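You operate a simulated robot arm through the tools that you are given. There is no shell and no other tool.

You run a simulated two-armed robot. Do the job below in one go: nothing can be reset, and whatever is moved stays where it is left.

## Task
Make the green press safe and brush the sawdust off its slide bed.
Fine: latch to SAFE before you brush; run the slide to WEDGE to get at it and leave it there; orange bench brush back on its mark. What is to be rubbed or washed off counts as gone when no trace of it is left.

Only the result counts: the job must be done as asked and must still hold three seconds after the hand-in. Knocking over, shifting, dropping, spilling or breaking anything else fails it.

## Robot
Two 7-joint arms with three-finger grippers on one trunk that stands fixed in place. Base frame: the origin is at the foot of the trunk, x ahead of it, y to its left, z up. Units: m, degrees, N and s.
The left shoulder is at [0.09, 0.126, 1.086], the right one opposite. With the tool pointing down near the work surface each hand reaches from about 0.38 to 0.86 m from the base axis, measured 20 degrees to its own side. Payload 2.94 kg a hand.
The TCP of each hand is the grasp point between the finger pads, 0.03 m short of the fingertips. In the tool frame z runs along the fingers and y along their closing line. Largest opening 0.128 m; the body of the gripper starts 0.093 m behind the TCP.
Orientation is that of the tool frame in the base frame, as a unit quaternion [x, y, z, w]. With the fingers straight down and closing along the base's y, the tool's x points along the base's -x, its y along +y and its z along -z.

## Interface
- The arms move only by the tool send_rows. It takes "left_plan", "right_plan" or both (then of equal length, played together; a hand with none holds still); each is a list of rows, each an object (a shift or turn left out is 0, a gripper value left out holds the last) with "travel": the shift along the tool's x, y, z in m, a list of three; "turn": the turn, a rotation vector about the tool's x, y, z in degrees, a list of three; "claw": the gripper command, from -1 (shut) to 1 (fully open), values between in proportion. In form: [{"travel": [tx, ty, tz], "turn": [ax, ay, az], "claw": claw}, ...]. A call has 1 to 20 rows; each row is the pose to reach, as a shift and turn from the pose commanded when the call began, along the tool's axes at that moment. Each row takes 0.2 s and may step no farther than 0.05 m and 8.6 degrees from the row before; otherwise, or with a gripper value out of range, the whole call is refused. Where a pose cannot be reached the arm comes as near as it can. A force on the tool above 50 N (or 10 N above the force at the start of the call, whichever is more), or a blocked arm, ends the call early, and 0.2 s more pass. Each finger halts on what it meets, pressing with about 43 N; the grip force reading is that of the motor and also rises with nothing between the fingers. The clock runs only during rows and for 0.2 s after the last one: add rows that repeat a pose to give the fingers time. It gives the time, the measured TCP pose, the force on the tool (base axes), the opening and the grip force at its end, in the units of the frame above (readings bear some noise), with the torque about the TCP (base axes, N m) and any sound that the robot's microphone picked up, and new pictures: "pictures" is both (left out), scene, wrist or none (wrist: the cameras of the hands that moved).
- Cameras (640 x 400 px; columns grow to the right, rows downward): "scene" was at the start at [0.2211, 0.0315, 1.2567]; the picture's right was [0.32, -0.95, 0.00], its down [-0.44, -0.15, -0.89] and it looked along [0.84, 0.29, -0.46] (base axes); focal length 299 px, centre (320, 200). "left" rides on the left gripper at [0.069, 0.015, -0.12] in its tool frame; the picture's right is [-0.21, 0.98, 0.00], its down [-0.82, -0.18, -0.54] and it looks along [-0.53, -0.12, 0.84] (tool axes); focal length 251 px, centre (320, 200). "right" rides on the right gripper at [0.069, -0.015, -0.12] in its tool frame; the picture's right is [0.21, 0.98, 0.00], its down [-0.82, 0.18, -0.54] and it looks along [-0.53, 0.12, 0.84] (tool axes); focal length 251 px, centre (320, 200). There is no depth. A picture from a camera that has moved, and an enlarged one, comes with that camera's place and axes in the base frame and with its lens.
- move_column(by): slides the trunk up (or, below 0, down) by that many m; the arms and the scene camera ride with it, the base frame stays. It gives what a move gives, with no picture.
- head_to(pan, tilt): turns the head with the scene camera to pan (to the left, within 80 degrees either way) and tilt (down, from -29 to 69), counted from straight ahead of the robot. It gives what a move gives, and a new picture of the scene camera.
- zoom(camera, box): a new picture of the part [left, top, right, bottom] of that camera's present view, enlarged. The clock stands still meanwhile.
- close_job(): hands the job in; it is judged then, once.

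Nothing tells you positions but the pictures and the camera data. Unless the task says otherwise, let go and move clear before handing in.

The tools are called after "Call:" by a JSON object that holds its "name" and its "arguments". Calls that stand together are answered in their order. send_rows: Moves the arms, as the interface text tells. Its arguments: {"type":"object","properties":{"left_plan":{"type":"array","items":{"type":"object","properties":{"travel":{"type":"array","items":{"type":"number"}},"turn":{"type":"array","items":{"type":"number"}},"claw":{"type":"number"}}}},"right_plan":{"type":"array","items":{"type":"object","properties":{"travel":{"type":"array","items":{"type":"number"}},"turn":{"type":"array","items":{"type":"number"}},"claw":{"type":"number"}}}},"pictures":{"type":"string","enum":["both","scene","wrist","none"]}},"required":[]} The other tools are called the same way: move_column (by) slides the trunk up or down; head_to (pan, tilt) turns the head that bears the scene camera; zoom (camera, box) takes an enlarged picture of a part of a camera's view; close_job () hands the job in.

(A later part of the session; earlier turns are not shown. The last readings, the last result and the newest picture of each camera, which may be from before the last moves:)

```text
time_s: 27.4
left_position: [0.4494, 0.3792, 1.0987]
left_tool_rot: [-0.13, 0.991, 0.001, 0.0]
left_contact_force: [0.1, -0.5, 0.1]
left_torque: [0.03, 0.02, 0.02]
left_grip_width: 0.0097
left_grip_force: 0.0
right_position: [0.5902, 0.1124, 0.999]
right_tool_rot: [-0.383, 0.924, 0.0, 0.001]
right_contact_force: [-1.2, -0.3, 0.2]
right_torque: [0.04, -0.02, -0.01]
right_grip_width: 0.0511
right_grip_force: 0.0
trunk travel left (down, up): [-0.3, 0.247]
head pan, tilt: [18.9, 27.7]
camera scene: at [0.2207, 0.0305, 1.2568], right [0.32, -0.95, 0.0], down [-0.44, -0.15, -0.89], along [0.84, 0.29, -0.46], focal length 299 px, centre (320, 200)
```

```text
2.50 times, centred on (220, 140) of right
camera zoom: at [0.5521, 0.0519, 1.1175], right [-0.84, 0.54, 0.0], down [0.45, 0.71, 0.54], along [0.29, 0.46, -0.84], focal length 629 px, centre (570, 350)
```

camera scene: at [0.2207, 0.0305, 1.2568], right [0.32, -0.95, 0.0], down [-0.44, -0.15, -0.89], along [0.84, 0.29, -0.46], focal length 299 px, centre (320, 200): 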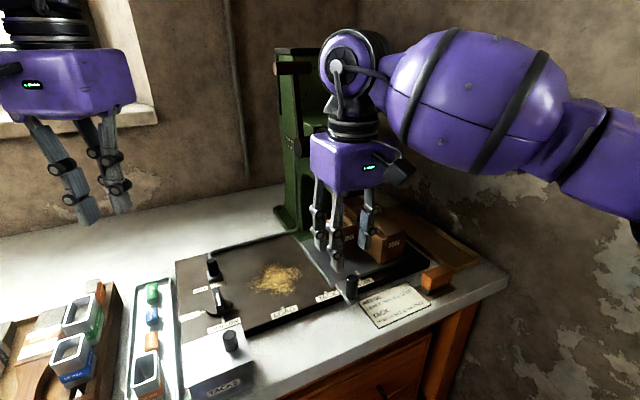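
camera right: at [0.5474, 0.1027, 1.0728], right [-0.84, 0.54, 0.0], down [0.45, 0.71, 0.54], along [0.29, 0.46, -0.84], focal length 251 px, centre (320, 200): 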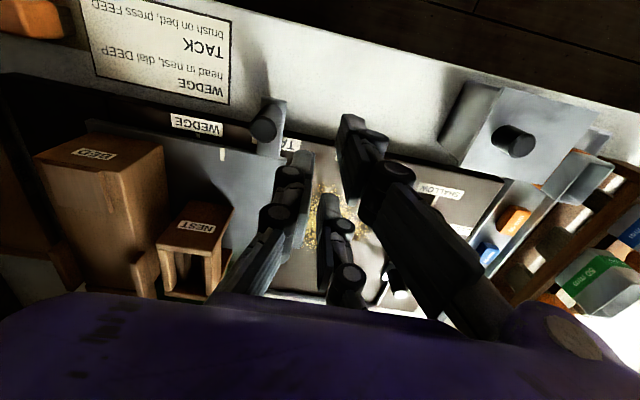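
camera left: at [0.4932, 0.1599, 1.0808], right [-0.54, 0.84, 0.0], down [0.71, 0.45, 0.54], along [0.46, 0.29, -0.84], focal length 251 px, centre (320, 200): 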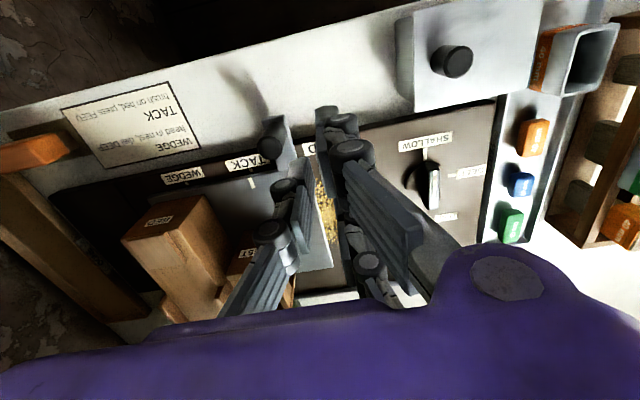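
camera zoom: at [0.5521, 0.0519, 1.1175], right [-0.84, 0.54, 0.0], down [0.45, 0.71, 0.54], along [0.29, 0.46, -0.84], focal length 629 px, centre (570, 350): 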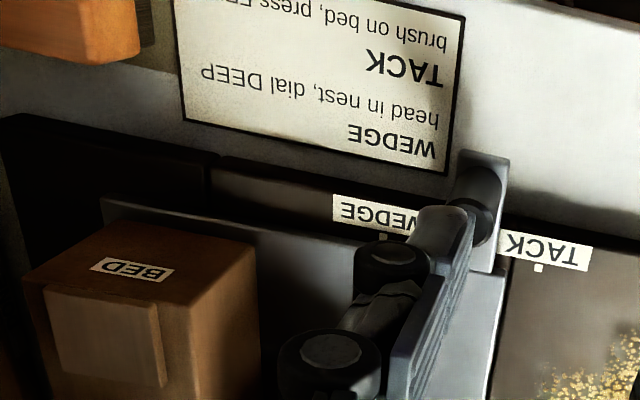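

The slide is within about a millimetre of the WEDGE tick. Next I'll take the right hand around the front of the press, away from its FEED lever, to above the orange brush, yawed so it closes across the brush's short side.

Call:
{"name": "send_rows", "arguments": {"right_plan": [{"travel": [0.027, -0.007, 0], "turn": [0, 0, 8.2], "claw": 0.0}, {"travel": [0.052, -0.017, 0], "turn": [0, 0, 16.4], "claw": 0.1}, {"travel": [0.077, -0.032, 0], "turn": [0, 0, 24.5], "claw": 0.1}, {"travel": [0.082, -0.062, 0], "turn": [0, 0, 32.7], "claw": 0.1}, {"travel": [0.082, -0.092, 0], "turn": [0, 0, 40.9], "claw": 0.1}, {"travel": [0.082, -0.122, 0], "turn": [0, 0, 49.1], "claw": 0.1}, {"travel": [0.082, -0.152, 0], "turn": [0, 0, 57.3], "claw": 0.1}, {"travel": [0.08, -0.177, 0], "turn": [0, 0, 65.5], "claw": 0.1}, {"travel": [0.072, -0.192, 0], "turn": [0, 0, 73.6], "claw": 0.1}, {"travel": [0.062, -0.202, 0], "turn": [0, 0, 81.8], "claw": 0.1}, {"travel": [0.052, -0.207, 0], "turn": [0, 0, 90], "claw": 0.1}], "pictures": "both"}}

Call:
{"name": "zoom", "arguments": {"camera": "right", "box": [220, 60, 420, 220]}}

Call:
{"name": "zoom", "arguments": {"camera": "scene", "box": [380, 180, 500, 310]}}

```text
time_s: 29.8
left_position: [0.4493, 0.3803, 1.0983]
left_tool_rot: [-0.131, 0.991, 0.0, 0.0]
left_contact_force: [-0.2, 0.8, -0.5]
left_torque: [-0.05, -0.03, -0.01]
left_grip_width: 0.0097
left_grip_force: 0.0
right_position: [0.7006, -0.0721, 0.9988]
right_tool_rot: [0.384, 0.923, 0.0, 0.0]
right_contact_force: [-0.5, -0.4, -0.3]
right_torque: [-0.01, -0.03, -0.01]
right_grip_width: 0.0706
right_grip_force: 0.0
trunk travel left (down, up): [-0.3, 0.247]
head pan, tilt: [18.9, 27.7]
camera scene: at [0.2212, 0.0317, 1.2567], right [0.32, -0.95, 0.0], down [-0.44, -0.15, -0.89], along [0.84, 0.29, -0.46], focal length 299 px, centre (320, 200)
camera right: at [0.6409, -0.0335, 1.1174], right [0.54, 0.84, 0.0], down [0.71, -0.45, 0.54], along [0.46, -0.29, -0.84], focal length 251 px, centre (320, 200)
```

scene: 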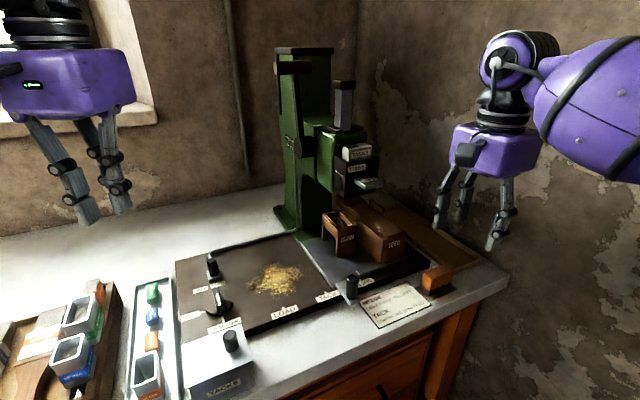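
right: 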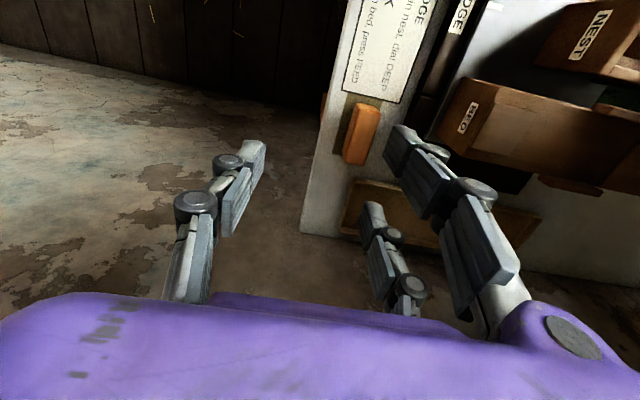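

```text
2.50 times, centred on (320, 140) of right
camera zoom: at [0.6409, -0.0335, 1.1174], right [0.54, 0.84, 0.0], down [0.71, -0.45, 0.54], along [0.46, -0.29, -0.84], focal length 629 px, centre (320, 350)
```

zoom: 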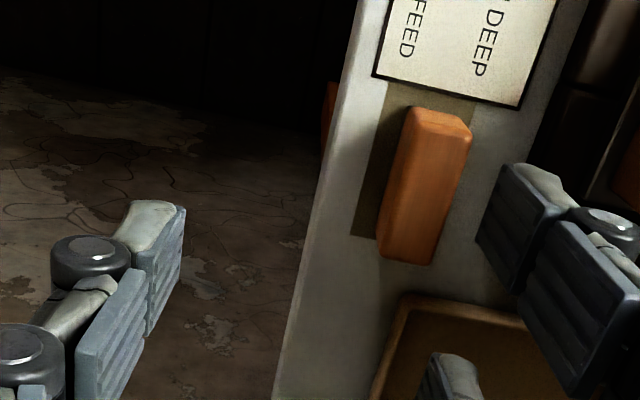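

```text
3.08 times, centred on (440, 245) of scene
camera zoom: at [0.2212, 0.0317, 1.2567], right [0.32, -0.95, 0.0], down [-0.44, -0.15, -0.89], along [0.84, 0.29, -0.46], focal length 921 px, centre (-49, 62)
```

zoom: 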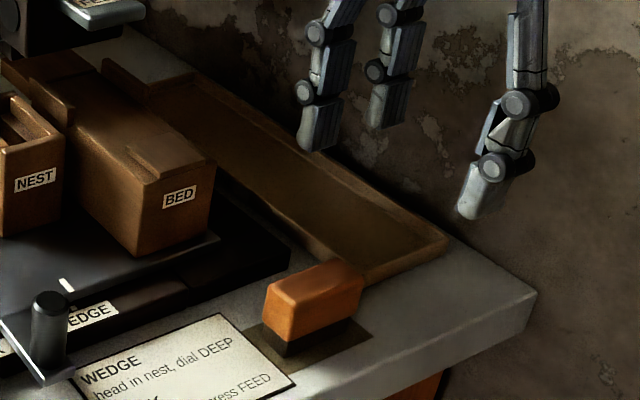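

The brush centre is at about (0.747, −0.047), with its long side along the slide direction, top about 0.841 and table about 0.80. I'll move over it with a 46 mm opening and check alignment above it.

Call:
{"name": "send_rows", "arguments": {"right_plan": [{"travel": [-0.004, 0.0125, 0.02], "claw": -0.28}, {"travel": [-0.008, 0.025, 0.045], "claw": -0.28}, {"travel": [-0.012, 0.0375, 0.075], "claw": -0.28}, {"travel": [-0.0151, 0.0496, 0.105], "claw": -0.28}], "pictures": "wrist"}}

Call:
{"name": "zoom", "arguments": {"camera": "right", "box": [240, 80, 400, 220]}}

Call:
{"name": "zoom", "arguments": {"camera": "scene", "box": [390, 210, 490, 300]}}

```text
time_s: 30.8
left_position: [0.4501, 0.3809, 1.0987]
left_tool_rot: [-0.131, 0.991, 0.0, 0.0]
left_contact_force: [1.3, -0.3, 0.5]
left_torque: [0.01, -0.01, 0.0]
left_grip_width: 0.0099
left_grip_force: 0.1
right_position: [0.7495, -0.046, 0.8935]
right_tool_rot: [0.382, 0.924, 0.0, 0.0]
right_contact_force: [-0.7, 0.3, 0.4]
right_torque: [0.0, 0.01, 0.01]
right_grip_width: 0.0461
right_grip_force: 0.0
trunk travel left (down, up): [-0.3, 0.247]
head pan, tilt: [18.9, 27.7]
camera right: at [0.6891, -0.0081, 1.0116], right [0.54, 0.84, 0.0], down [0.71, -0.45, 0.54], along [0.46, -0.29, -0.84], focal length 251 px, centre (320, 200)
```

right: 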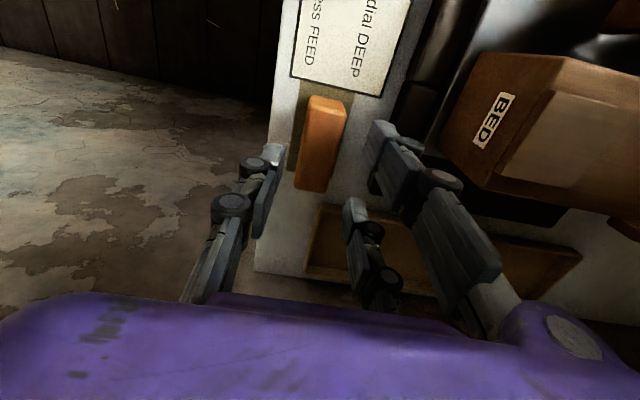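

```text
2.86 times, centred on (320, 150) of right
camera zoom: at [0.6891, -0.0081, 1.0116], right [0.54, 0.84, 0.0], down [0.71, -0.45, 0.54], along [0.46, -0.29, -0.84], focal length 718 px, centre (320, 343)
```

zoom: 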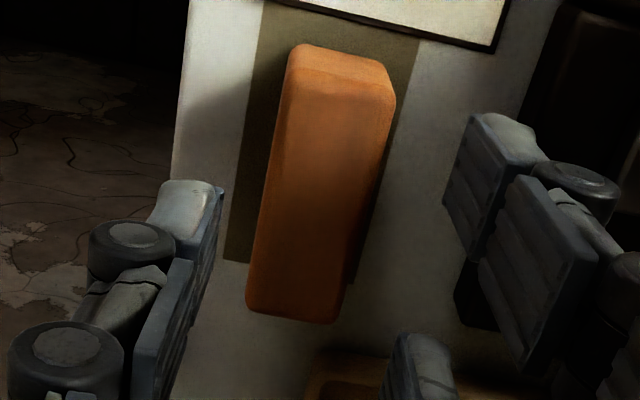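

```text
4.44 times, centred on (440, 255) of scene
camera zoom: at [0.2216, 0.0316, 1.2566], right [0.32, -0.95, 0.0], down [-0.44, -0.15, -0.89], along [0.84, 0.29, -0.46], focal length 1330 px, centre (-213, -44)
```

zoom: 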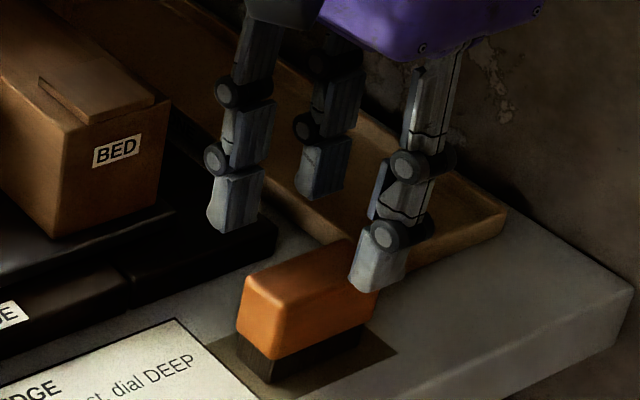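

The tool axis passes through the brush's centre and the yaw matches. I'll descend to grip the orange block and close.

Call:
{"name": "send_rows", "arguments": {"right_plan": [{"travel": [0, -0.001, 0.022], "claw": -0.28}, {"travel": [0, -0.001, 0.044], "claw": -0.28}], "pictures": "none"}}

Call:
{"name": "zoom", "arguments": {"camera": "right", "box": [240, 80, 400, 220]}}

Call:
{"name": "zoom", "arguments": {"camera": "scene", "box": [390, 210, 490, 300]}}

```text
time_s: 31.4
left_position: [0.4495, 0.3797, 1.0988]
left_tool_rot: [-0.131, 0.991, 0.001, 0.0]
left_contact_force: [0.2, -0.6, -0.1]
left_torque: [0.01, -0.01, -0.06]
left_grip_width: 0.0095
left_grip_force: 0.1
right_position: [0.7467, -0.0456, 0.8476]
right_tool_rot: [0.383, 0.924, 0.001, 0.0]
right_contact_force: [0.6, 0.1, 0.2]
right_torque: [-0.02, 0.02, 0.02]
right_grip_width: 0.0458
right_grip_force: 0.2
trunk travel left (down, up): [-0.3, 0.247]
head pan, tilt: [18.9, 27.7]
```

```text
2.86 times, centred on (320, 150) of right
camera zoom: at [0.6874, -0.0085, 0.9665], right [0.54, 0.84, 0.0], down [0.71, -0.45, 0.54], along [0.46, -0.29, -0.84], focal length 718 px, centre (320, 343)
```

zoom: 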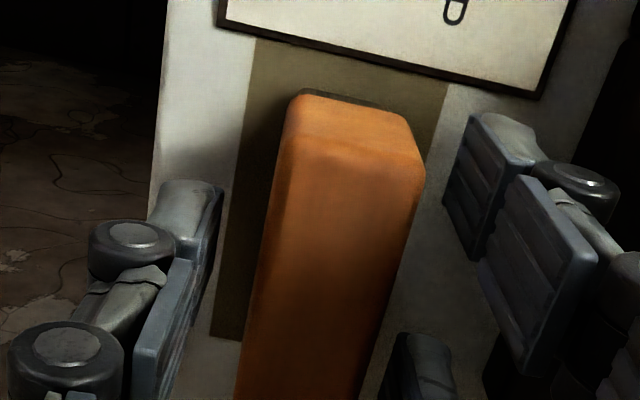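

```text
4.44 times, centred on (440, 255) of scene
camera zoom: at [0.2211, 0.0314, 1.2567], right [0.32, -0.95, 0.0], down [-0.44, -0.15, -0.89], along [0.84, 0.29, -0.46], focal length 1330 px, centre (-213, -44)
```

zoom: 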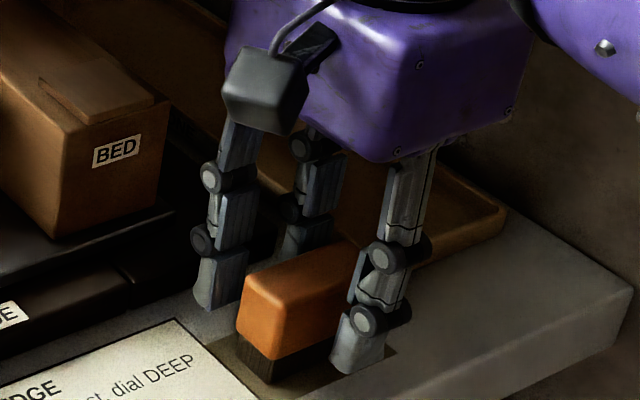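

The fingers straddle the block evenly. Closing now.

Call:
{"name": "send_rows", "arguments": {"right_plan": [{"travel": [0, 0, 0], "claw": -0.5}, {"travel": [0, 0, 0], "claw": -0.7}, {"travel": [0, 0, 0], "claw": -1}, {"travel": [0, 0, 0], "claw": -1}], "pictures": "none"}}

Call:
{"name": "zoom", "arguments": {"camera": "right", "box": [240, 80, 400, 220]}}

Call:
{"name": "zoom", "arguments": {"camera": "scene", "box": [390, 210, 490, 300]}}

```text
time_s: 32.4
left_position: [0.4495, 0.3799, 1.0986]
left_tool_rot: [-0.13, 0.992, 0.0, 0.0]
left_contact_force: [-0.3, -0.5, 0.6]
left_torque: [0.02, 0.02, -0.02]
left_grip_width: 0.0097
left_grip_force: 0.1
right_position: [0.7473, -0.0473, 0.8485]
right_tool_rot: [0.383, 0.924, 0.001, 0.0]
right_contact_force: [0.2, -0.1, 0.2]
right_torque: [0.0, 0.0, 0.03]
right_grip_width: 0.0251
right_grip_force: 43.3
trunk travel left (down, up): [-0.3, 0.247]
head pan, tilt: [18.9, 27.7]
```

```text
2.86 times, centred on (320, 150) of right
camera zoom: at [0.6874, -0.0085, 0.9667], right [0.54, 0.84, 0.0], down [0.71, -0.45, 0.54], along [0.46, -0.29, -0.84], focal length 718 px, centre (320, 343)
```

zoom: 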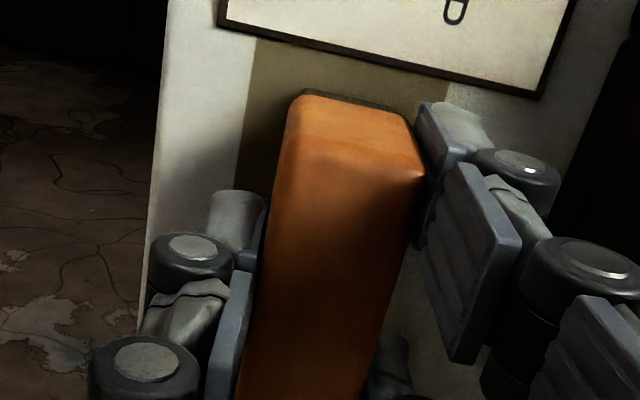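

```text
4.44 times, centred on (440, 255) of scene
camera zoom: at [0.2211, 0.0315, 1.2567], right [0.32, -0.95, 0.0], down [-0.44, -0.15, -0.89], along [0.84, 0.29, -0.46], focal length 1330 px, centre (-213, -44)
```

zoom: 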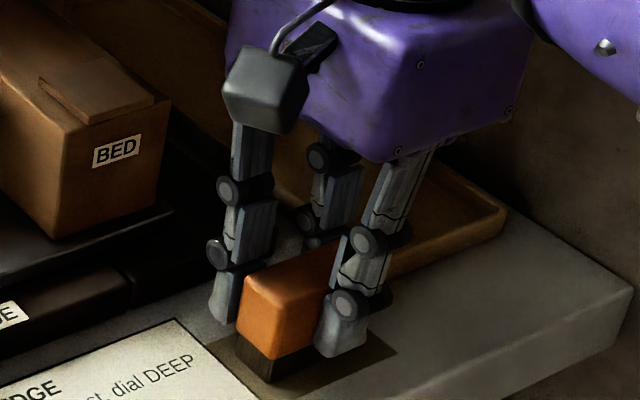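

The brush is held firmly (43 N, 25 mm). Before carrying it to the dust I need to know exactly where the press's head and side lever are, so I'll look through the left wrist camera and the scene camera.

Call:
{"name": "zoom", "arguments": {"camera": "left", "box": [0, 0, 640, 400]}}

Call:
{"name": "zoom", "arguments": {"camera": "scene", "box": [265, 40, 395, 130]}}

Call:
{"name": "zoom", "arguments": {"camera": "scene", "box": [265, 120, 395, 210]}}

```text
1.00 times, centred on (320, 200) of left (not enlarged: the box is as wide or as high as the picture)
camera zoom: at [0.3796, 0.3773, 1.218], right [-0.05, 1.0, 0.0], down [0.84, 0.04, 0.54], along [0.54, 0.02, -0.84], focal length 251 px, centre (320, 200)
```

zoom: 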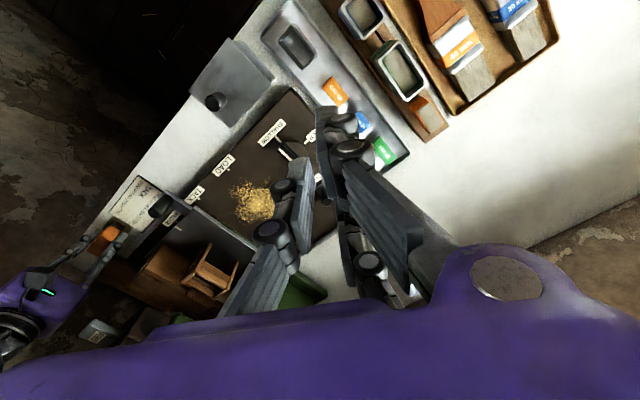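

```text
4.44 times, centred on (330, 85) of scene
camera zoom: at [0.2211, 0.0315, 1.2567], right [0.32, -0.95, 0.0], down [-0.44, -0.15, -0.89], along [0.84, 0.29, -0.46], focal length 1330 px, centre (276, 711)
```

zoom: 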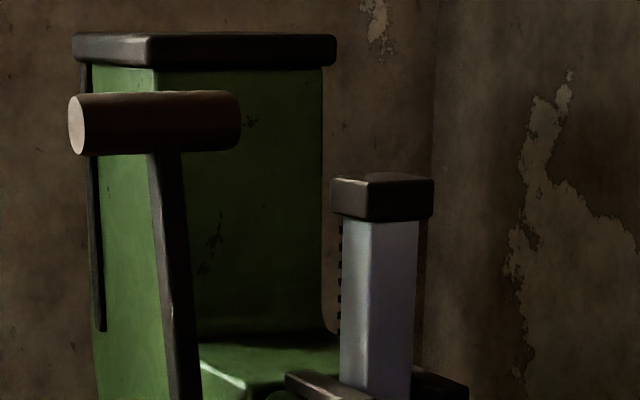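

```text
4.44 times, centred on (330, 165) of scene
camera zoom: at [0.2211, 0.0315, 1.2567], right [0.32, -0.95, 0.0], down [-0.44, -0.15, -0.89], along [0.84, 0.29, -0.46], focal length 1330 px, centre (276, 356)
```

zoom: 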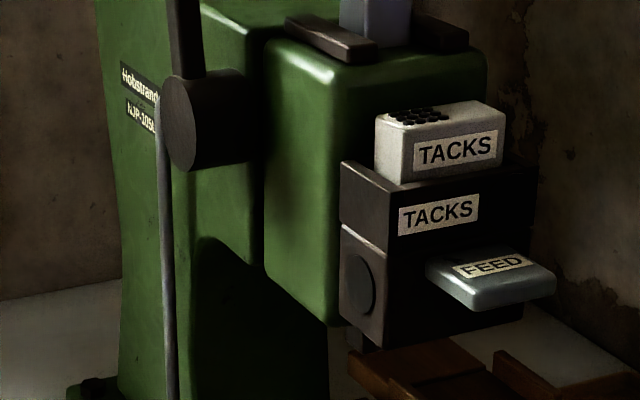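

I'll lift the brush clear, then raise the column 12 cm to get a second viewpoint on the press head and lever.

Call:
{"name": "send_rows", "arguments": {"right_plan": [{"travel": [0, 0, -0.015], "claw": -1}, {"travel": [0, 0, -0.04], "claw": -1}, {"travel": [0, 0, -0.07], "claw": -1}], "pictures": "wrist"}}

Call:
{"name": "zoom", "arguments": {"camera": "scene", "box": [390, 180, 490, 300]}}

Call:
{"name": "move_column", "arguments": {"by": 0.12}}

Call:
{"name": "head_to", "arguments": {"pan": 18.9, "tilt": 27.7}}

Call:
{"name": "zoom", "arguments": {"camera": "scene", "box": [265, 60, 395, 150]}}

Call:
{"name": "zoom", "arguments": {"camera": "scene", "box": [265, 150, 395, 240]}}

```text
time_s: 33.2
left_position: [0.4481, 0.3801, 1.0983]
left_tool_rot: [-0.13, 0.991, 0.0, 0.0]
left_contact_force: [-0.1, 0.0, -0.1]
left_torque: [-0.01, -0.02, -0.01]
left_grip_width: 0.0096
left_grip_force: 0.1
right_position: [0.7457, -0.0479, 0.9199]
right_tool_rot: [0.383, 0.924, 0.0, 0.0]
right_contact_force: [-0.8, 0.8, -0.3]
right_torque: [0.01, -0.04, -0.02]
right_grip_width: 0.0251
right_grip_force: 43.1
trunk travel left (down, up): [-0.3, 0.247]
head pan, tilt: [18.9, 27.7]
camera right: at [0.6862, -0.0091, 1.0366], right [0.54, 0.84, 0.0], down [0.71, -0.45, 0.54], along [0.46, -0.29, -0.84], focal length 251 px, centre (320, 200)
```

right: 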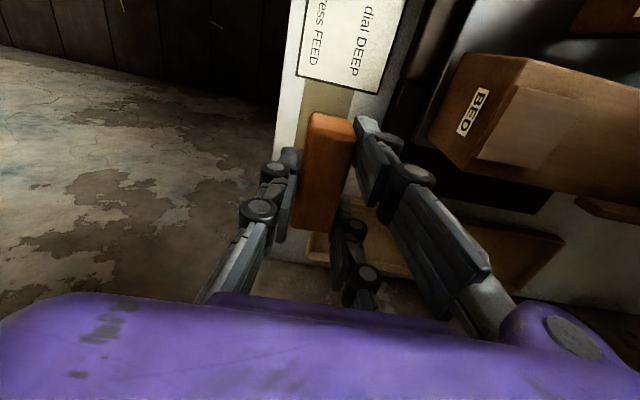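

```text
3.33 times, centred on (440, 240) of scene
camera zoom: at [0.2205, 0.0316, 1.2568], right [0.32, -0.95, 0.0], down [-0.44, -0.15, -0.89], along [0.84, 0.29, -0.46], focal length 998 px, centre (-80, 67)
```

zoom: 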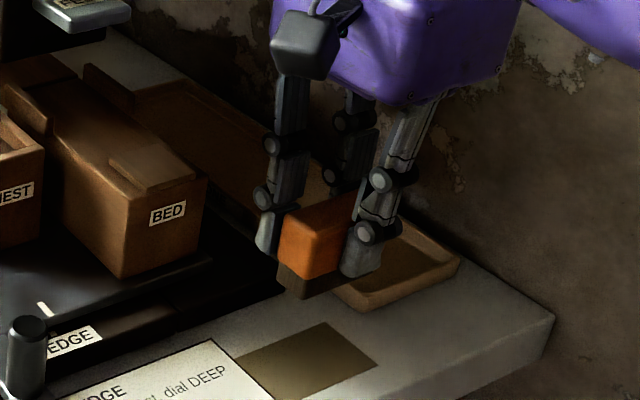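

```text
time_s: 34.7
left_position: [0.4505, 0.3807, 1.2209]
left_tool_rot: [-0.131, 0.991, 0.0, -0.001]
left_contact_force: [-0.8, -0.8, 0.2]
left_torque: [0.0, -0.02, -0.03]
left_grip_width: 0.0095
left_grip_force: 0.0
right_position: [0.7474, -0.0471, 1.036]
right_tool_rot: [0.383, 0.924, 0.0, -0.001]
right_contact_force: [0.7, 0.4, -1.5]
right_torque: [-0.02, 0.03, 0.03]
right_grip_width: 0.0251
right_grip_force: 42.9
trunk travel left (down, up): [-0.42, 0.127]
head pan, tilt: [18.9, 27.7]
```

```text
time_s: 35.3
left_position: [0.4499, 0.3803, 1.2198]
left_tool_rot: [-0.131, 0.991, 0.0, 0.001]
left_contact_force: [0.0, -0.1, 0.0]
left_torque: [0.0, -0.03, 0.0]
left_grip_width: 0.0097
left_grip_force: 0.0
right_position: [0.7466, -0.0481, 1.0384]
right_tool_rot: [0.383, 0.924, 0.0, 0.0]
right_contact_force: [0.6, -0.1, -0.9]
right_torque: [0.02, 0.0, 0.02]
right_grip_width: 0.0252
right_grip_force: 43.3
trunk travel left (down, up): [-0.42, 0.127]
head pan, tilt: [18.9, 27.7]
camera scene: at [0.1894, 0.0314, 1.3778], right [0.32, -0.95, 0.0], down [-0.44, -0.15, -0.89], along [0.84, 0.29, -0.47], focal length 299 px, centre (320, 200)
```

scene: 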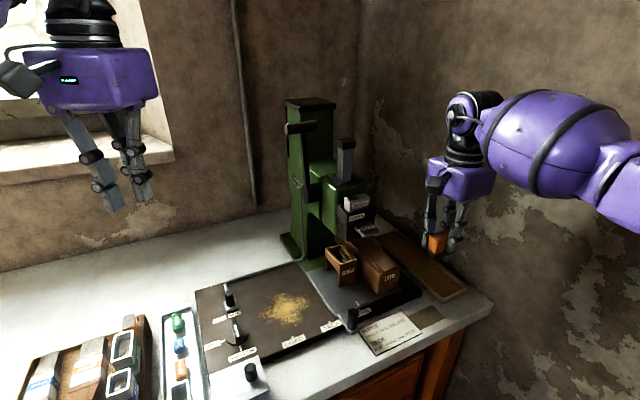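

```text
4.44 times, centred on (330, 105) of scene
camera zoom: at [0.1894, 0.0314, 1.3778], right [0.32, -0.95, 0.0], down [-0.44, -0.15, -0.89], along [0.84, 0.29, -0.47], focal length 1330 px, centre (276, 622)
```

zoom: 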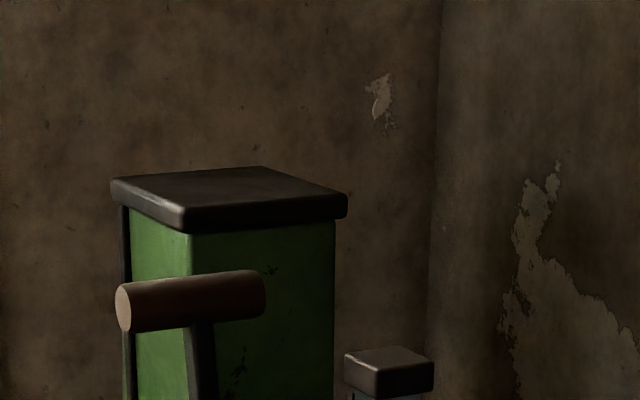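

```text
4.44 times, centred on (330, 195) of scene
camera zoom: at [0.1894, 0.0314, 1.3778], right [0.32, -0.95, 0.0], down [-0.44, -0.15, -0.89], along [0.84, 0.29, -0.47], focal length 1330 px, centre (276, 222)
```

zoom: 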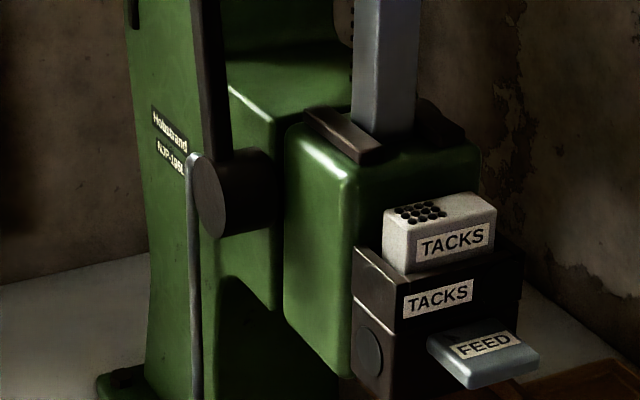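

Triangulating the press: the lever grip spans E 0.32–0.40 at F≈0.756, z≈1.215, the head's left face is at E≈0.39, and FEED is at F≈0.58. The dust area (E 0.20–0.325, F 0.58–0.70) is clear if I stay left. I'll lower the column back and carry the brush around the front.

Call:
{"name": "move_column", "arguments": {"by": -0.12}}

Call:
{"name": "head_to", "arguments": {"pan": 18.9, "tilt": 34}}

```text
time_s: 36.8
left_position: [0.4513, 0.3797, 1.1008]
left_tool_rot: [-0.131, 0.991, 0.0, 0.001]
left_contact_force: [-0.5, 0.3, 0.9]
left_torque: [0.02, 0.01, 0.0]
left_grip_width: 0.0094
left_grip_force: 0.0
right_position: [0.7475, -0.0475, 0.9196]
right_tool_rot: [0.382, 0.924, 0.001, 0.0]
right_contact_force: [-0.2, -0.3, -1.2]
right_torque: [-0.01, -0.06, 0.0]
right_grip_width: 0.0251
right_grip_force: 43.0
trunk travel left (down, up): [-0.3, 0.247]
head pan, tilt: [18.9, 27.7]
```

```text
time_s: 37.5
left_position: [0.451, 0.3801, 1.0992]
left_tool_rot: [-0.131, 0.991, 0.0, 0.0]
left_contact_force: [0.1, 0.6, -0.6]
left_torque: [0.01, 0.0, 0.0]
left_grip_width: 0.0097
left_grip_force: 0.1
right_position: [0.7465, -0.0469, 0.9196]
right_tool_rot: [0.383, 0.924, -0.001, 0.0]
right_contact_force: [0.7, 0.4, -0.8]
right_torque: [-0.03, 0.04, 0.02]
right_grip_width: 0.0252
right_grip_force: 42.8
trunk travel left (down, up): [-0.3, 0.247]
head pan, tilt: [18.9, 34.0]
camera scene: at [0.2187, 0.0306, 1.2468], right [0.32, -0.95, 0.0], down [-0.53, -0.18, -0.83], along [0.78, 0.27, -0.56], focal length 299 px, centre (320, 200)
```

scene: 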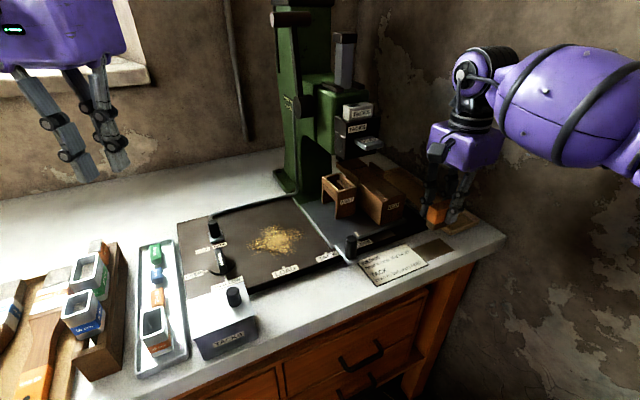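

Now carrying the brush around the front toward the LOAD side at a safe height.

Call:
{"name": "send_rows", "arguments": {"right_plan": [{"travel": [0.015, -0.035, -0.02], "claw": -1}, {"travel": [0.03, -0.07, -0.04], "claw": -1}, {"travel": [0.07, -0.075, -0.04], "claw": -1}, {"travel": [0.115, -0.075, -0.04], "claw": -1}, {"travel": [0.16, -0.075, -0.04], "claw": -1}, {"travel": [0.205, -0.075, -0.04], "claw": -1}, {"travel": [0.25, -0.075, -0.04], "claw": -1}, {"travel": [0.275, -0.045, -0.04], "claw": -1}], "pictures": "both"}}

```text
time_s: 39.3
left_position: [0.4508, 0.3804, 1.0996]
left_tool_rot: [-0.131, 0.991, -0.001, 0.001]
left_contact_force: [-1.1, 0.7, -0.3]
left_torque: [-0.04, -0.02, -0.01]
left_grip_width: 0.0094
left_grip_force: 0.1
right_position: [0.5202, 0.1165, 0.9582]
right_tool_rot: [0.384, 0.923, -0.001, -0.001]
right_contact_force: [-0.1, 0.7, -1.7]
right_torque: [-0.04, -0.02, -0.03]
right_grip_width: 0.0251
right_grip_force: 43.0
trunk travel left (down, up): [-0.3, 0.247]
head pan, tilt: [18.9, 34.0]
camera scene: at [0.2189, 0.0317, 1.2466], right [0.32, -0.95, 0.0], down [-0.53, -0.18, -0.83], along [0.78, 0.27, -0.56], focal length 299 px, centre (320, 200)
camera right: at [0.4607, 0.155, 1.0769], right [0.54, 0.84, 0.0], down [0.71, -0.45, 0.54], along [0.45, -0.29, -0.84], focal length 251 px, centre (320, 200)
```

scene: 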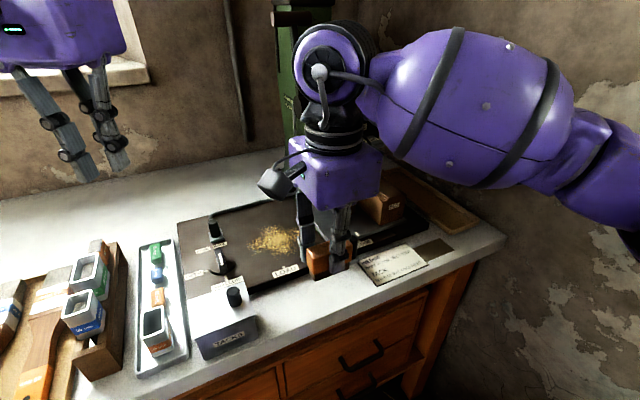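
right: 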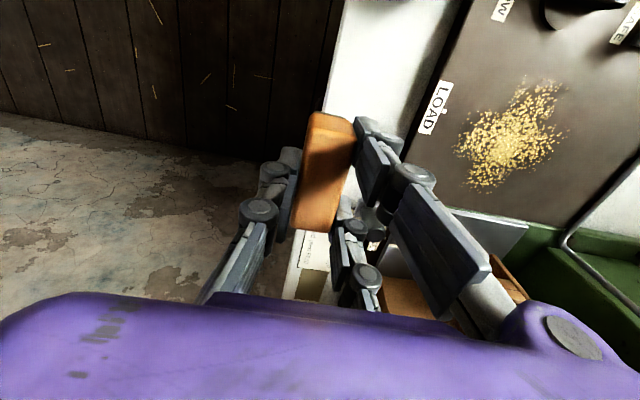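

No reach trouble so far. I'll move over the dust, still high, to test reach in this orientation.

Call:
{"name": "send_rows", "arguments": {"right_plan": [{"travel": [0.006, 0.038, 0], "claw": -1}, {"travel": [0.013, 0.076, 0], "claw": -1}, {"travel": [0.019, 0.114, 0], "claw": -1}, {"travel": [0.0255, 0.15, 0], "claw": -1}], "pictures": "both"}}

```text
time_s: 40.3
left_position: [0.4501, 0.3808, 1.1012]
left_tool_rot: [-0.13, 0.991, -0.001, 0.0]
left_contact_force: [0.4, -0.8, 0.1]
left_torque: [-0.03, -0.02, -0.01]
left_grip_width: 0.0095
left_grip_force: 0.0
right_position: [0.609, 0.2423, 0.9578]
right_tool_rot: [0.381, 0.924, -0.001, 0.0]
right_contact_force: [0.2, 0.6, -0.8]
right_torque: [0.0, -0.01, -0.06]
right_grip_width: 0.0251
right_grip_force: 43.0
trunk travel left (down, up): [-0.3, 0.247]
head pan, tilt: [18.9, 34.0]
camera scene: at [0.2183, 0.0315, 1.2467], right [0.32, -0.95, 0.0], down [-0.53, -0.18, -0.83], along [0.78, 0.27, -0.56], focal length 299 px, centre (320, 200)
camera right: at [0.5476, 0.2799, 1.077], right [0.54, 0.84, 0.0], down [0.71, -0.45, 0.54], along [0.46, -0.29, -0.84], focal length 251 px, centre (320, 200)
```

scene: 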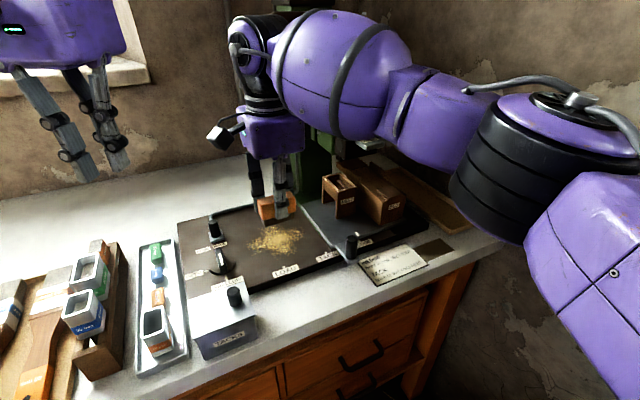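
right: 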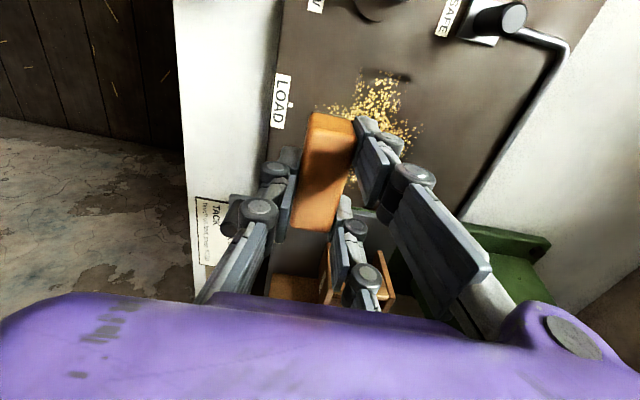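

Reach is fine here. Before going deeper I'll check how close the right forearm is to the press's FEED and TACKS parts.

Call:
{"name": "zoom", "arguments": {"camera": "left", "box": [0, 120, 340, 340]}}

Call:
{"name": "zoom", "arguments": {"camera": "scene", "box": [210, 0, 450, 150]}}

Call:
{"name": "zoom", "arguments": {"camera": "scene", "box": [200, 150, 360, 280]}}

```text
1.82 times, centred on (170, 230) of left
camera zoom: at [0.38, 0.3776, 1.2194], right [-0.05, 1.0, 0.0], down [0.84, 0.04, 0.54], along [0.54, 0.02, -0.84], focal length 457 px, centre (593, 146)
```

zoom: 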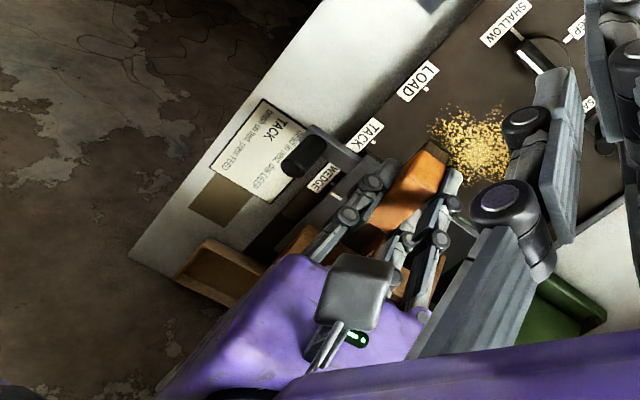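

```text
2.67 times, centred on (330, 75) of scene
camera zoom: at [0.2183, 0.0315, 1.2467], right [0.32, -0.95, 0.0], down [-0.53, -0.18, -0.83], along [0.78, 0.27, -0.56], focal length 798 px, centre (293, 533)
```

zoom: 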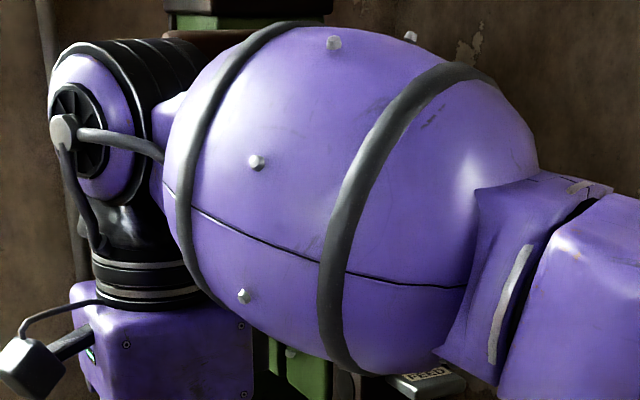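

```text
3.08 times, centred on (280, 215) of scene
camera zoom: at [0.2183, 0.0315, 1.2467], right [0.32, -0.95, 0.0], down [-0.53, -0.18, -0.83], along [0.78, 0.27, -0.56], focal length 921 px, centre (443, 154)
```

zoom: 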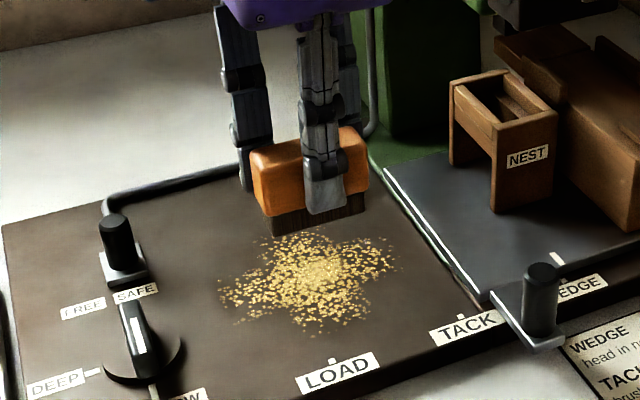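

The forearm has about 6 cm to the TACKS box here, so I'll limit how deep I go and use different yaws for different parts. First I'll lower the brush gently to find the plate.

Call:
{"name": "send_rows", "arguments": {"right_plan": [{"travel": [0, 0, 0.03], "claw": -1}, {"travel": [0, 0, 0.058], "claw": -1}, {"travel": [0, 0, 0.07], "claw": -1}, {"travel": [0, 0, 0.074], "claw": -1}], "pictures": "none"}}

Call:
{"name": "zoom", "arguments": {"camera": "scene", "box": [220, 180, 340, 280]}}

```text
time_s: 41.3
left_position: [0.4504, 0.3788, 1.0996]
left_tool_rot: [-0.13, 0.992, 0.0, 0.0]
left_contact_force: [0.7, 0.1, -0.7]
left_torque: [-0.07, 0.01, -0.01]
left_grip_width: 0.0096
left_grip_force: 0.0
right_position: [0.6066, 0.2391, 0.8842]
right_tool_rot: [0.382, 0.924, -0.001, 0.0]
right_contact_force: [-0.3, -0.3, -0.5]
right_torque: [0.03, -0.01, -0.01]
right_grip_width: 0.025
right_grip_force: 43.0
trunk travel left (down, up): [-0.3, 0.247]
head pan, tilt: [18.9, 34.0]
```

```text
4.00 times, centred on (280, 230) of scene
camera zoom: at [0.2185, 0.0305, 1.2467], right [0.32, -0.95, 0.0], down [-0.53, -0.18, -0.83], along [0.78, 0.27, -0.56], focal length 1197 px, centre (480, 80)
```

zoom: 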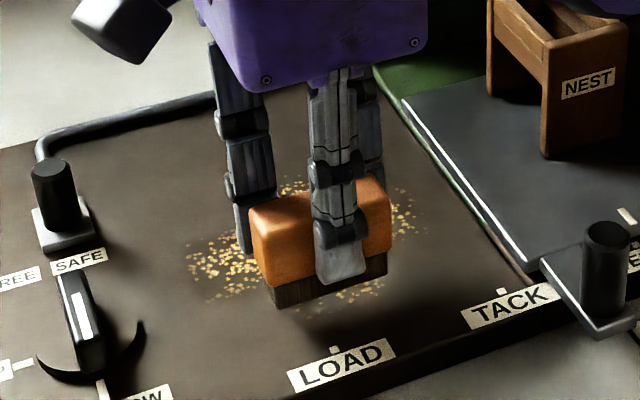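

Just above the plate. I'll go down a few millimetres at a time until contact shows.

Call:
{"name": "send_rows", "arguments": {"right_plan": [{"travel": [0, 0, 0.003], "claw": -1}, {"travel": [0, 0, 0.006], "claw": -1}], "pictures": "none"}}

Call:
{"name": "zoom", "arguments": {"camera": "scene", "box": [250, 200, 320, 260]}}

```text
time_s: 41.9
left_position: [0.4496, 0.3791, 1.1006]
left_tool_rot: [-0.13, 0.991, 0.0, 0.0]
left_contact_force: [0.4, -0.2, -0.3]
left_torque: [0.0, 0.03, 0.01]
left_grip_width: 0.0096
left_grip_force: 0.0
right_position: [0.6069, 0.2395, 0.8783]
right_tool_rot: [0.382, 0.924, 0.0, 0.0]
right_contact_force: [-0.9, -0.6, -0.4]
right_torque: [-0.03, 0.02, -0.01]
right_grip_width: 0.0249
right_grip_force: 42.7
trunk travel left (down, up): [-0.3, 0.247]
head pan, tilt: [18.9, 34.0]
```

```text
6.67 times, centred on (285, 230) of scene
camera zoom: at [0.2186, 0.0306, 1.2467], right [0.32, -0.95, 0.0], down [-0.53, -0.18, -0.83], along [0.78, 0.27, -0.56], focal length 1996 px, centre (553, 0)
```

zoom: 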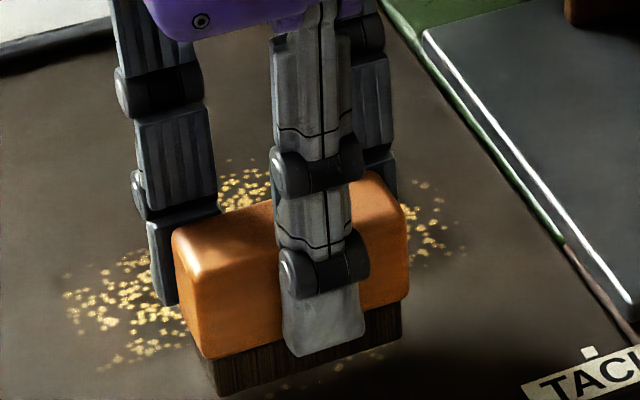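

Call:
{"name": "send_rows", "arguments": {"right_plan": [{"travel": [0, 0, 0.002], "claw": -1}, {"travel": [0, 0, 0.004], "claw": -1}], "pictures": "none"}}

```text
time_s: 42.5
left_position: [0.4499, 0.3809, 1.1012]
left_tool_rot: [-0.131, 0.991, 0.0, -0.001]
left_contact_force: [0.2, -0.2, -0.6]
left_torque: [0.02, 0.01, 0.01]
left_grip_width: 0.0097
left_grip_force: 0.0
right_position: [0.6062, 0.2395, 0.8748]
right_tool_rot: [0.383, 0.924, 0.001, -0.001]
right_contact_force: [0.1, -0.1, -0.9]
right_torque: [0.01, 0.0, -0.02]
right_grip_width: 0.0252
right_grip_force: 43.1
trunk travel left (down, up): [-0.3, 0.247]
head pan, tilt: [18.9, 34.0]
```

Call:
{"name": "send_rows", "arguments": {"right_plan": [{"travel": [0, 0, 0.002], "claw": -1}, {"travel": [0, 0, 0.004], "claw": -1}], "pictures": "none"}}

Call:
{"name": "zoom", "arguments": {"camera": "scene", "box": [250, 200, 320, 260]}}

```text
time_s: 43.1
left_position: [0.4507, 0.3792, 1.1004]
left_tool_rot: [-0.13, 0.991, 0.0, 0.0]
left_contact_force: [0.2, 0.4, 0.1]
left_torque: [0.04, -0.02, 0.02]
left_grip_width: 0.0097
left_grip_force: 0.0
right_position: [0.6079, 0.2405, 0.8702]
right_tool_rot: [0.383, 0.924, 0.0, 0.0]
right_contact_force: [0.0, -0.3, -1.0]
right_torque: [0.02, 0.0, 0.04]
right_grip_width: 0.0249
right_grip_force: 42.8
trunk travel left (down, up): [-0.3, 0.247]
head pan, tilt: [18.9, 34.0]
```

```text
6.67 times, centred on (285, 230) of scene
camera zoom: at [0.2186, 0.0306, 1.2467], right [0.32, -0.95, 0.0], down [-0.53, -0.18, -0.83], along [0.78, 0.27, -0.56], focal length 1996 px, centre (553, 0)
```

zoom: 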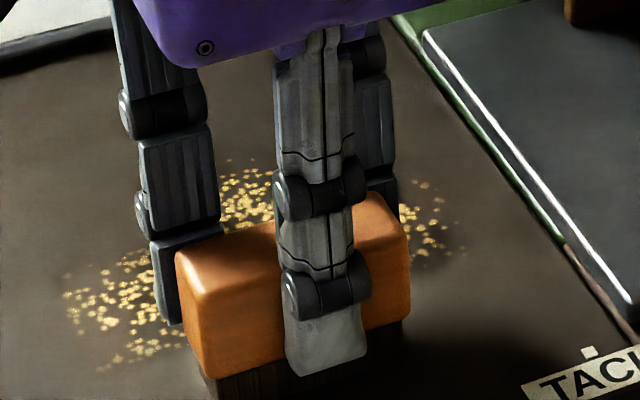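

Call:
{"name": "send_rows", "arguments": {"right_plan": [{"travel": [0, 0, 0.0015], "claw": -1}, {"travel": [0, 0, 0.003], "claw": -1}], "pictures": "none"}}

```text
time_s: 43.7
left_position: [0.451, 0.3797, 1.1]
left_tool_rot: [-0.131, 0.991, 0.001, 0.0]
left_contact_force: [-1.0, -0.4, -0.7]
left_torque: [0.0, -0.02, 0.01]
left_grip_width: 0.0096
left_grip_force: 0.0
right_position: [0.6083, 0.2388, 0.868]
right_tool_rot: [0.382, 0.924, 0.0, 0.0]
right_contact_force: [1.1, 1.0, -0.3]
right_torque: [-0.01, 0.0, -0.01]
right_grip_width: 0.0252
right_grip_force: 42.9
trunk travel left (down, up): [-0.3, 0.247]
head pan, tilt: [18.9, 34.0]
```

Call:
{"name": "send_rows", "arguments": {"right_plan": [{"travel": [0, 0, 0.0015], "claw": -1}, {"travel": [0, 0, 0.003], "claw": -1}], "pictures": "none"}}

Call:
{"name": "zoom", "arguments": {"camera": "scene", "box": [250, 210, 320, 270]}}

```text
time_s: 44.3
left_position: [0.4489, 0.3781, 1.1011]
left_tool_rot: [-0.13, 0.991, 0.001, 0.001]
left_contact_force: [0.6, -1.1, 0.8]
left_torque: [0.01, 0.02, -0.01]
left_grip_width: 0.0096
left_grip_force: 0.1
right_position: [0.6076, 0.2399, 0.8676]
right_tool_rot: [0.383, 0.924, 0.002, 0.001]
right_contact_force: [-1.0, -0.8, 18.1]
right_torque: [-0.1, 0.12, 0.0]
right_grip_width: 0.0249
right_grip_force: 42.9
trunk travel left (down, up): [-0.3, 0.247]
head pan, tilt: [18.9, 34.0]
```

```text
6.67 times, centred on (285, 240) of scene
camera zoom: at [0.2168, 0.03, 1.2472], right [0.32, -0.95, 0.0], down [-0.53, -0.18, -0.83], along [0.79, 0.27, -0.56], focal length 1996 px, centre (553, -67)
```

zoom: 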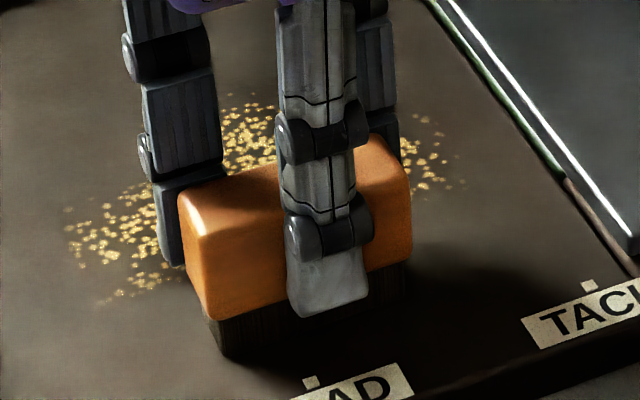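

Contact found (18 N, plate about 20 mm above the table). I'll ease off slightly and make a first stroke along F to see how the dust responds.

Call:
{"name": "send_rows", "arguments": {"right_plan": [{"travel": [0, -0.01, -0.001], "claw": -1}, {"travel": [0, -0.022, -0.001], "claw": -1}, {"travel": [0, -0.005, -0.001], "claw": -1}, {"travel": [0, 0.012, -0.001], "claw": -1}, {"travel": [0, 0.029, -0.001], "claw": -1}, {"travel": [0, 0.045, -0.001], "claw": -1}], "pictures": "both"}}

Call:
{"name": "zoom", "arguments": {"camera": "scene", "box": [220, 180, 340, 280]}}

```text
time_s: 45.7
left_position: [0.4468, 0.3783, 1.1014]
left_tool_rot: [-0.131, 0.991, 0.0, 0.0]
left_contact_force: [-0.5, 0.2, -0.6]
left_torque: [0.03, 0.0, 0.02]
left_grip_width: 0.0097
left_grip_force: 0.1
right_position: [0.6379, 0.2703, 0.8679]
right_tool_rot: [0.383, 0.924, 0.001, 0.002]
right_contact_force: [-5.1, -4.8, 20.0]
right_torque: [-0.07, 0.29, -0.03]
right_grip_width: 0.025
right_grip_force: 42.7
trunk travel left (down, up): [-0.3, 0.247]
head pan, tilt: [18.9, 34.0]
camera scene: at [0.216, 0.0296, 1.2472], right [0.32, -0.95, 0.0], down [-0.53, -0.18, -0.83], along [0.79, 0.27, -0.56], focal length 299 px, centre (320, 200)
camera right: at [0.5786, 0.3083, 0.9862], right [0.54, 0.84, 0.0], down [0.71, -0.45, 0.54], along [0.46, -0.29, -0.84], focal length 251 px, centre (320, 200)
```

scene: 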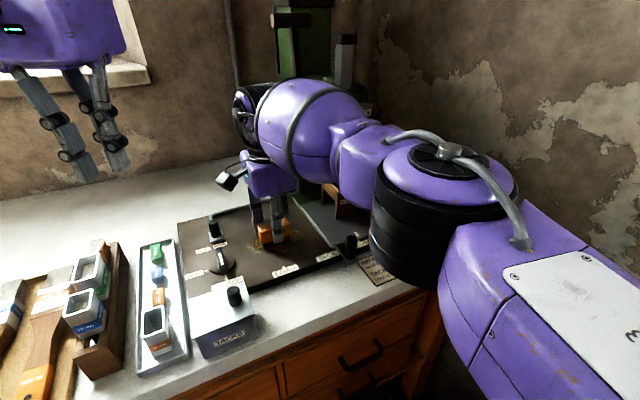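
right: 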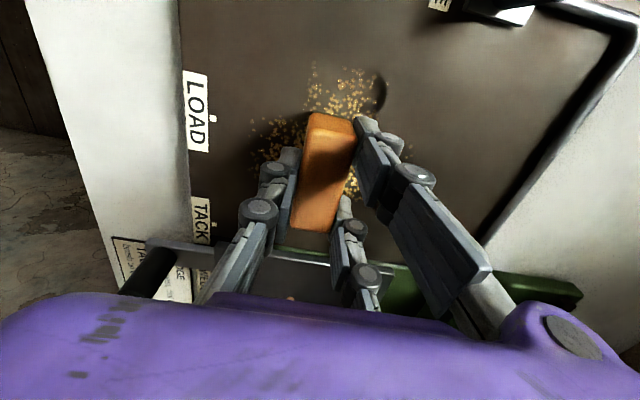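

```text
4.00 times, centred on (280, 230) of scene
camera zoom: at [0.216, 0.0296, 1.2472], right [0.32, -0.95, 0.0], down [-0.53, -0.18, -0.83], along [0.79, 0.27, -0.56], focal length 1197 px, centre (480, 80)
```

zoom: 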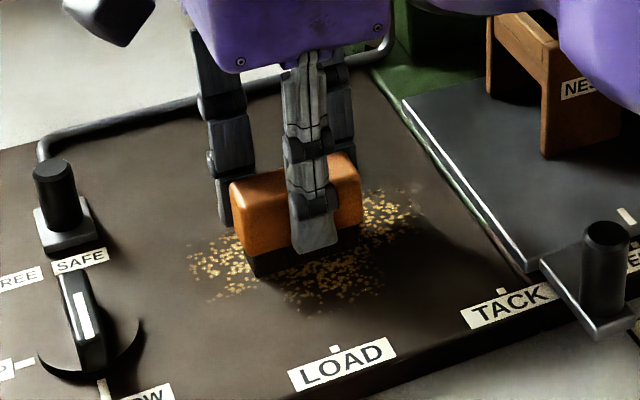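

The dust thins but isn't gone after one light pass, so it needs repeated rubbing. I'll scrub back and forth here.

Call:
{"name": "send_rows", "arguments": {"right_plan": [{"travel": [0, -0.025, 0], "claw": -1}, {"travel": [0, -0.05, 0], "claw": -1}, {"travel": [0, -0.067, 0], "claw": -1}, {"travel": [0, -0.04, 0], "claw": -1}, {"travel": [0, -0.012, 0], "claw": -1}, {"travel": [0, 0.01, 0], "claw": -1}, {"travel": [0, -0.02, 0], "claw": -1}, {"travel": [0, -0.045, 0], "claw": -1}, {"travel": [0, -0.067, 0], "claw": -1}, {"travel": [0, -0.04, 0], "claw": -1}, {"travel": [0, -0.012, 0], "claw": -1}, {"travel": [0, 0.01, 0], "claw": -1}], "pictures": "wrist"}}

Call:
{"name": "zoom", "arguments": {"camera": "scene", "box": [220, 180, 340, 280]}}

```text
time_s: 48.3
left_position: [0.4469, 0.3799, 1.1013]
left_tool_rot: [-0.13, 0.991, 0.0, 0.001]
left_contact_force: [-0.7, 0.4, -0.1]
left_torque: [-0.05, -0.05, 0.0]
left_grip_width: 0.0096
left_grip_force: 0.1
right_position: [0.6436, 0.2789, 0.8671]
right_tool_rot: [0.381, 0.925, 0.0, 0.003]
right_contact_force: [-7.1, -4.4, 23.8]
right_torque: [0.11, 0.5, 0.07]
right_grip_width: 0.0248
right_grip_force: 42.6
trunk travel left (down, up): [-0.3, 0.247]
head pan, tilt: [18.9, 34.0]
camera right: at [0.5831, 0.3174, 0.9857], right [0.54, 0.84, 0.0], down [0.71, -0.45, 0.54], along [0.46, -0.29, -0.84], focal length 251 px, centre (320, 200)
```

right: 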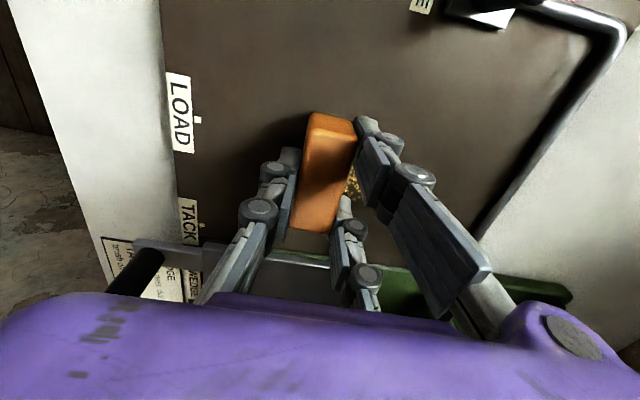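

```text
4.00 times, centred on (280, 230) of scene
camera zoom: at [0.2148, 0.0306, 1.2474], right [0.32, -0.95, 0.0], down [-0.53, -0.18, -0.83], along [0.79, 0.27, -0.56], focal length 1197 px, centre (480, 80)
```

zoom: 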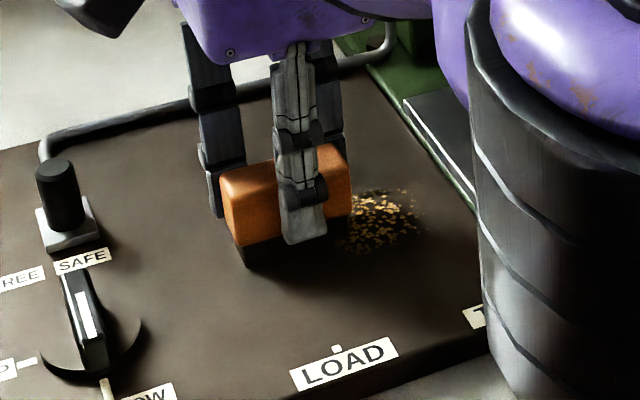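

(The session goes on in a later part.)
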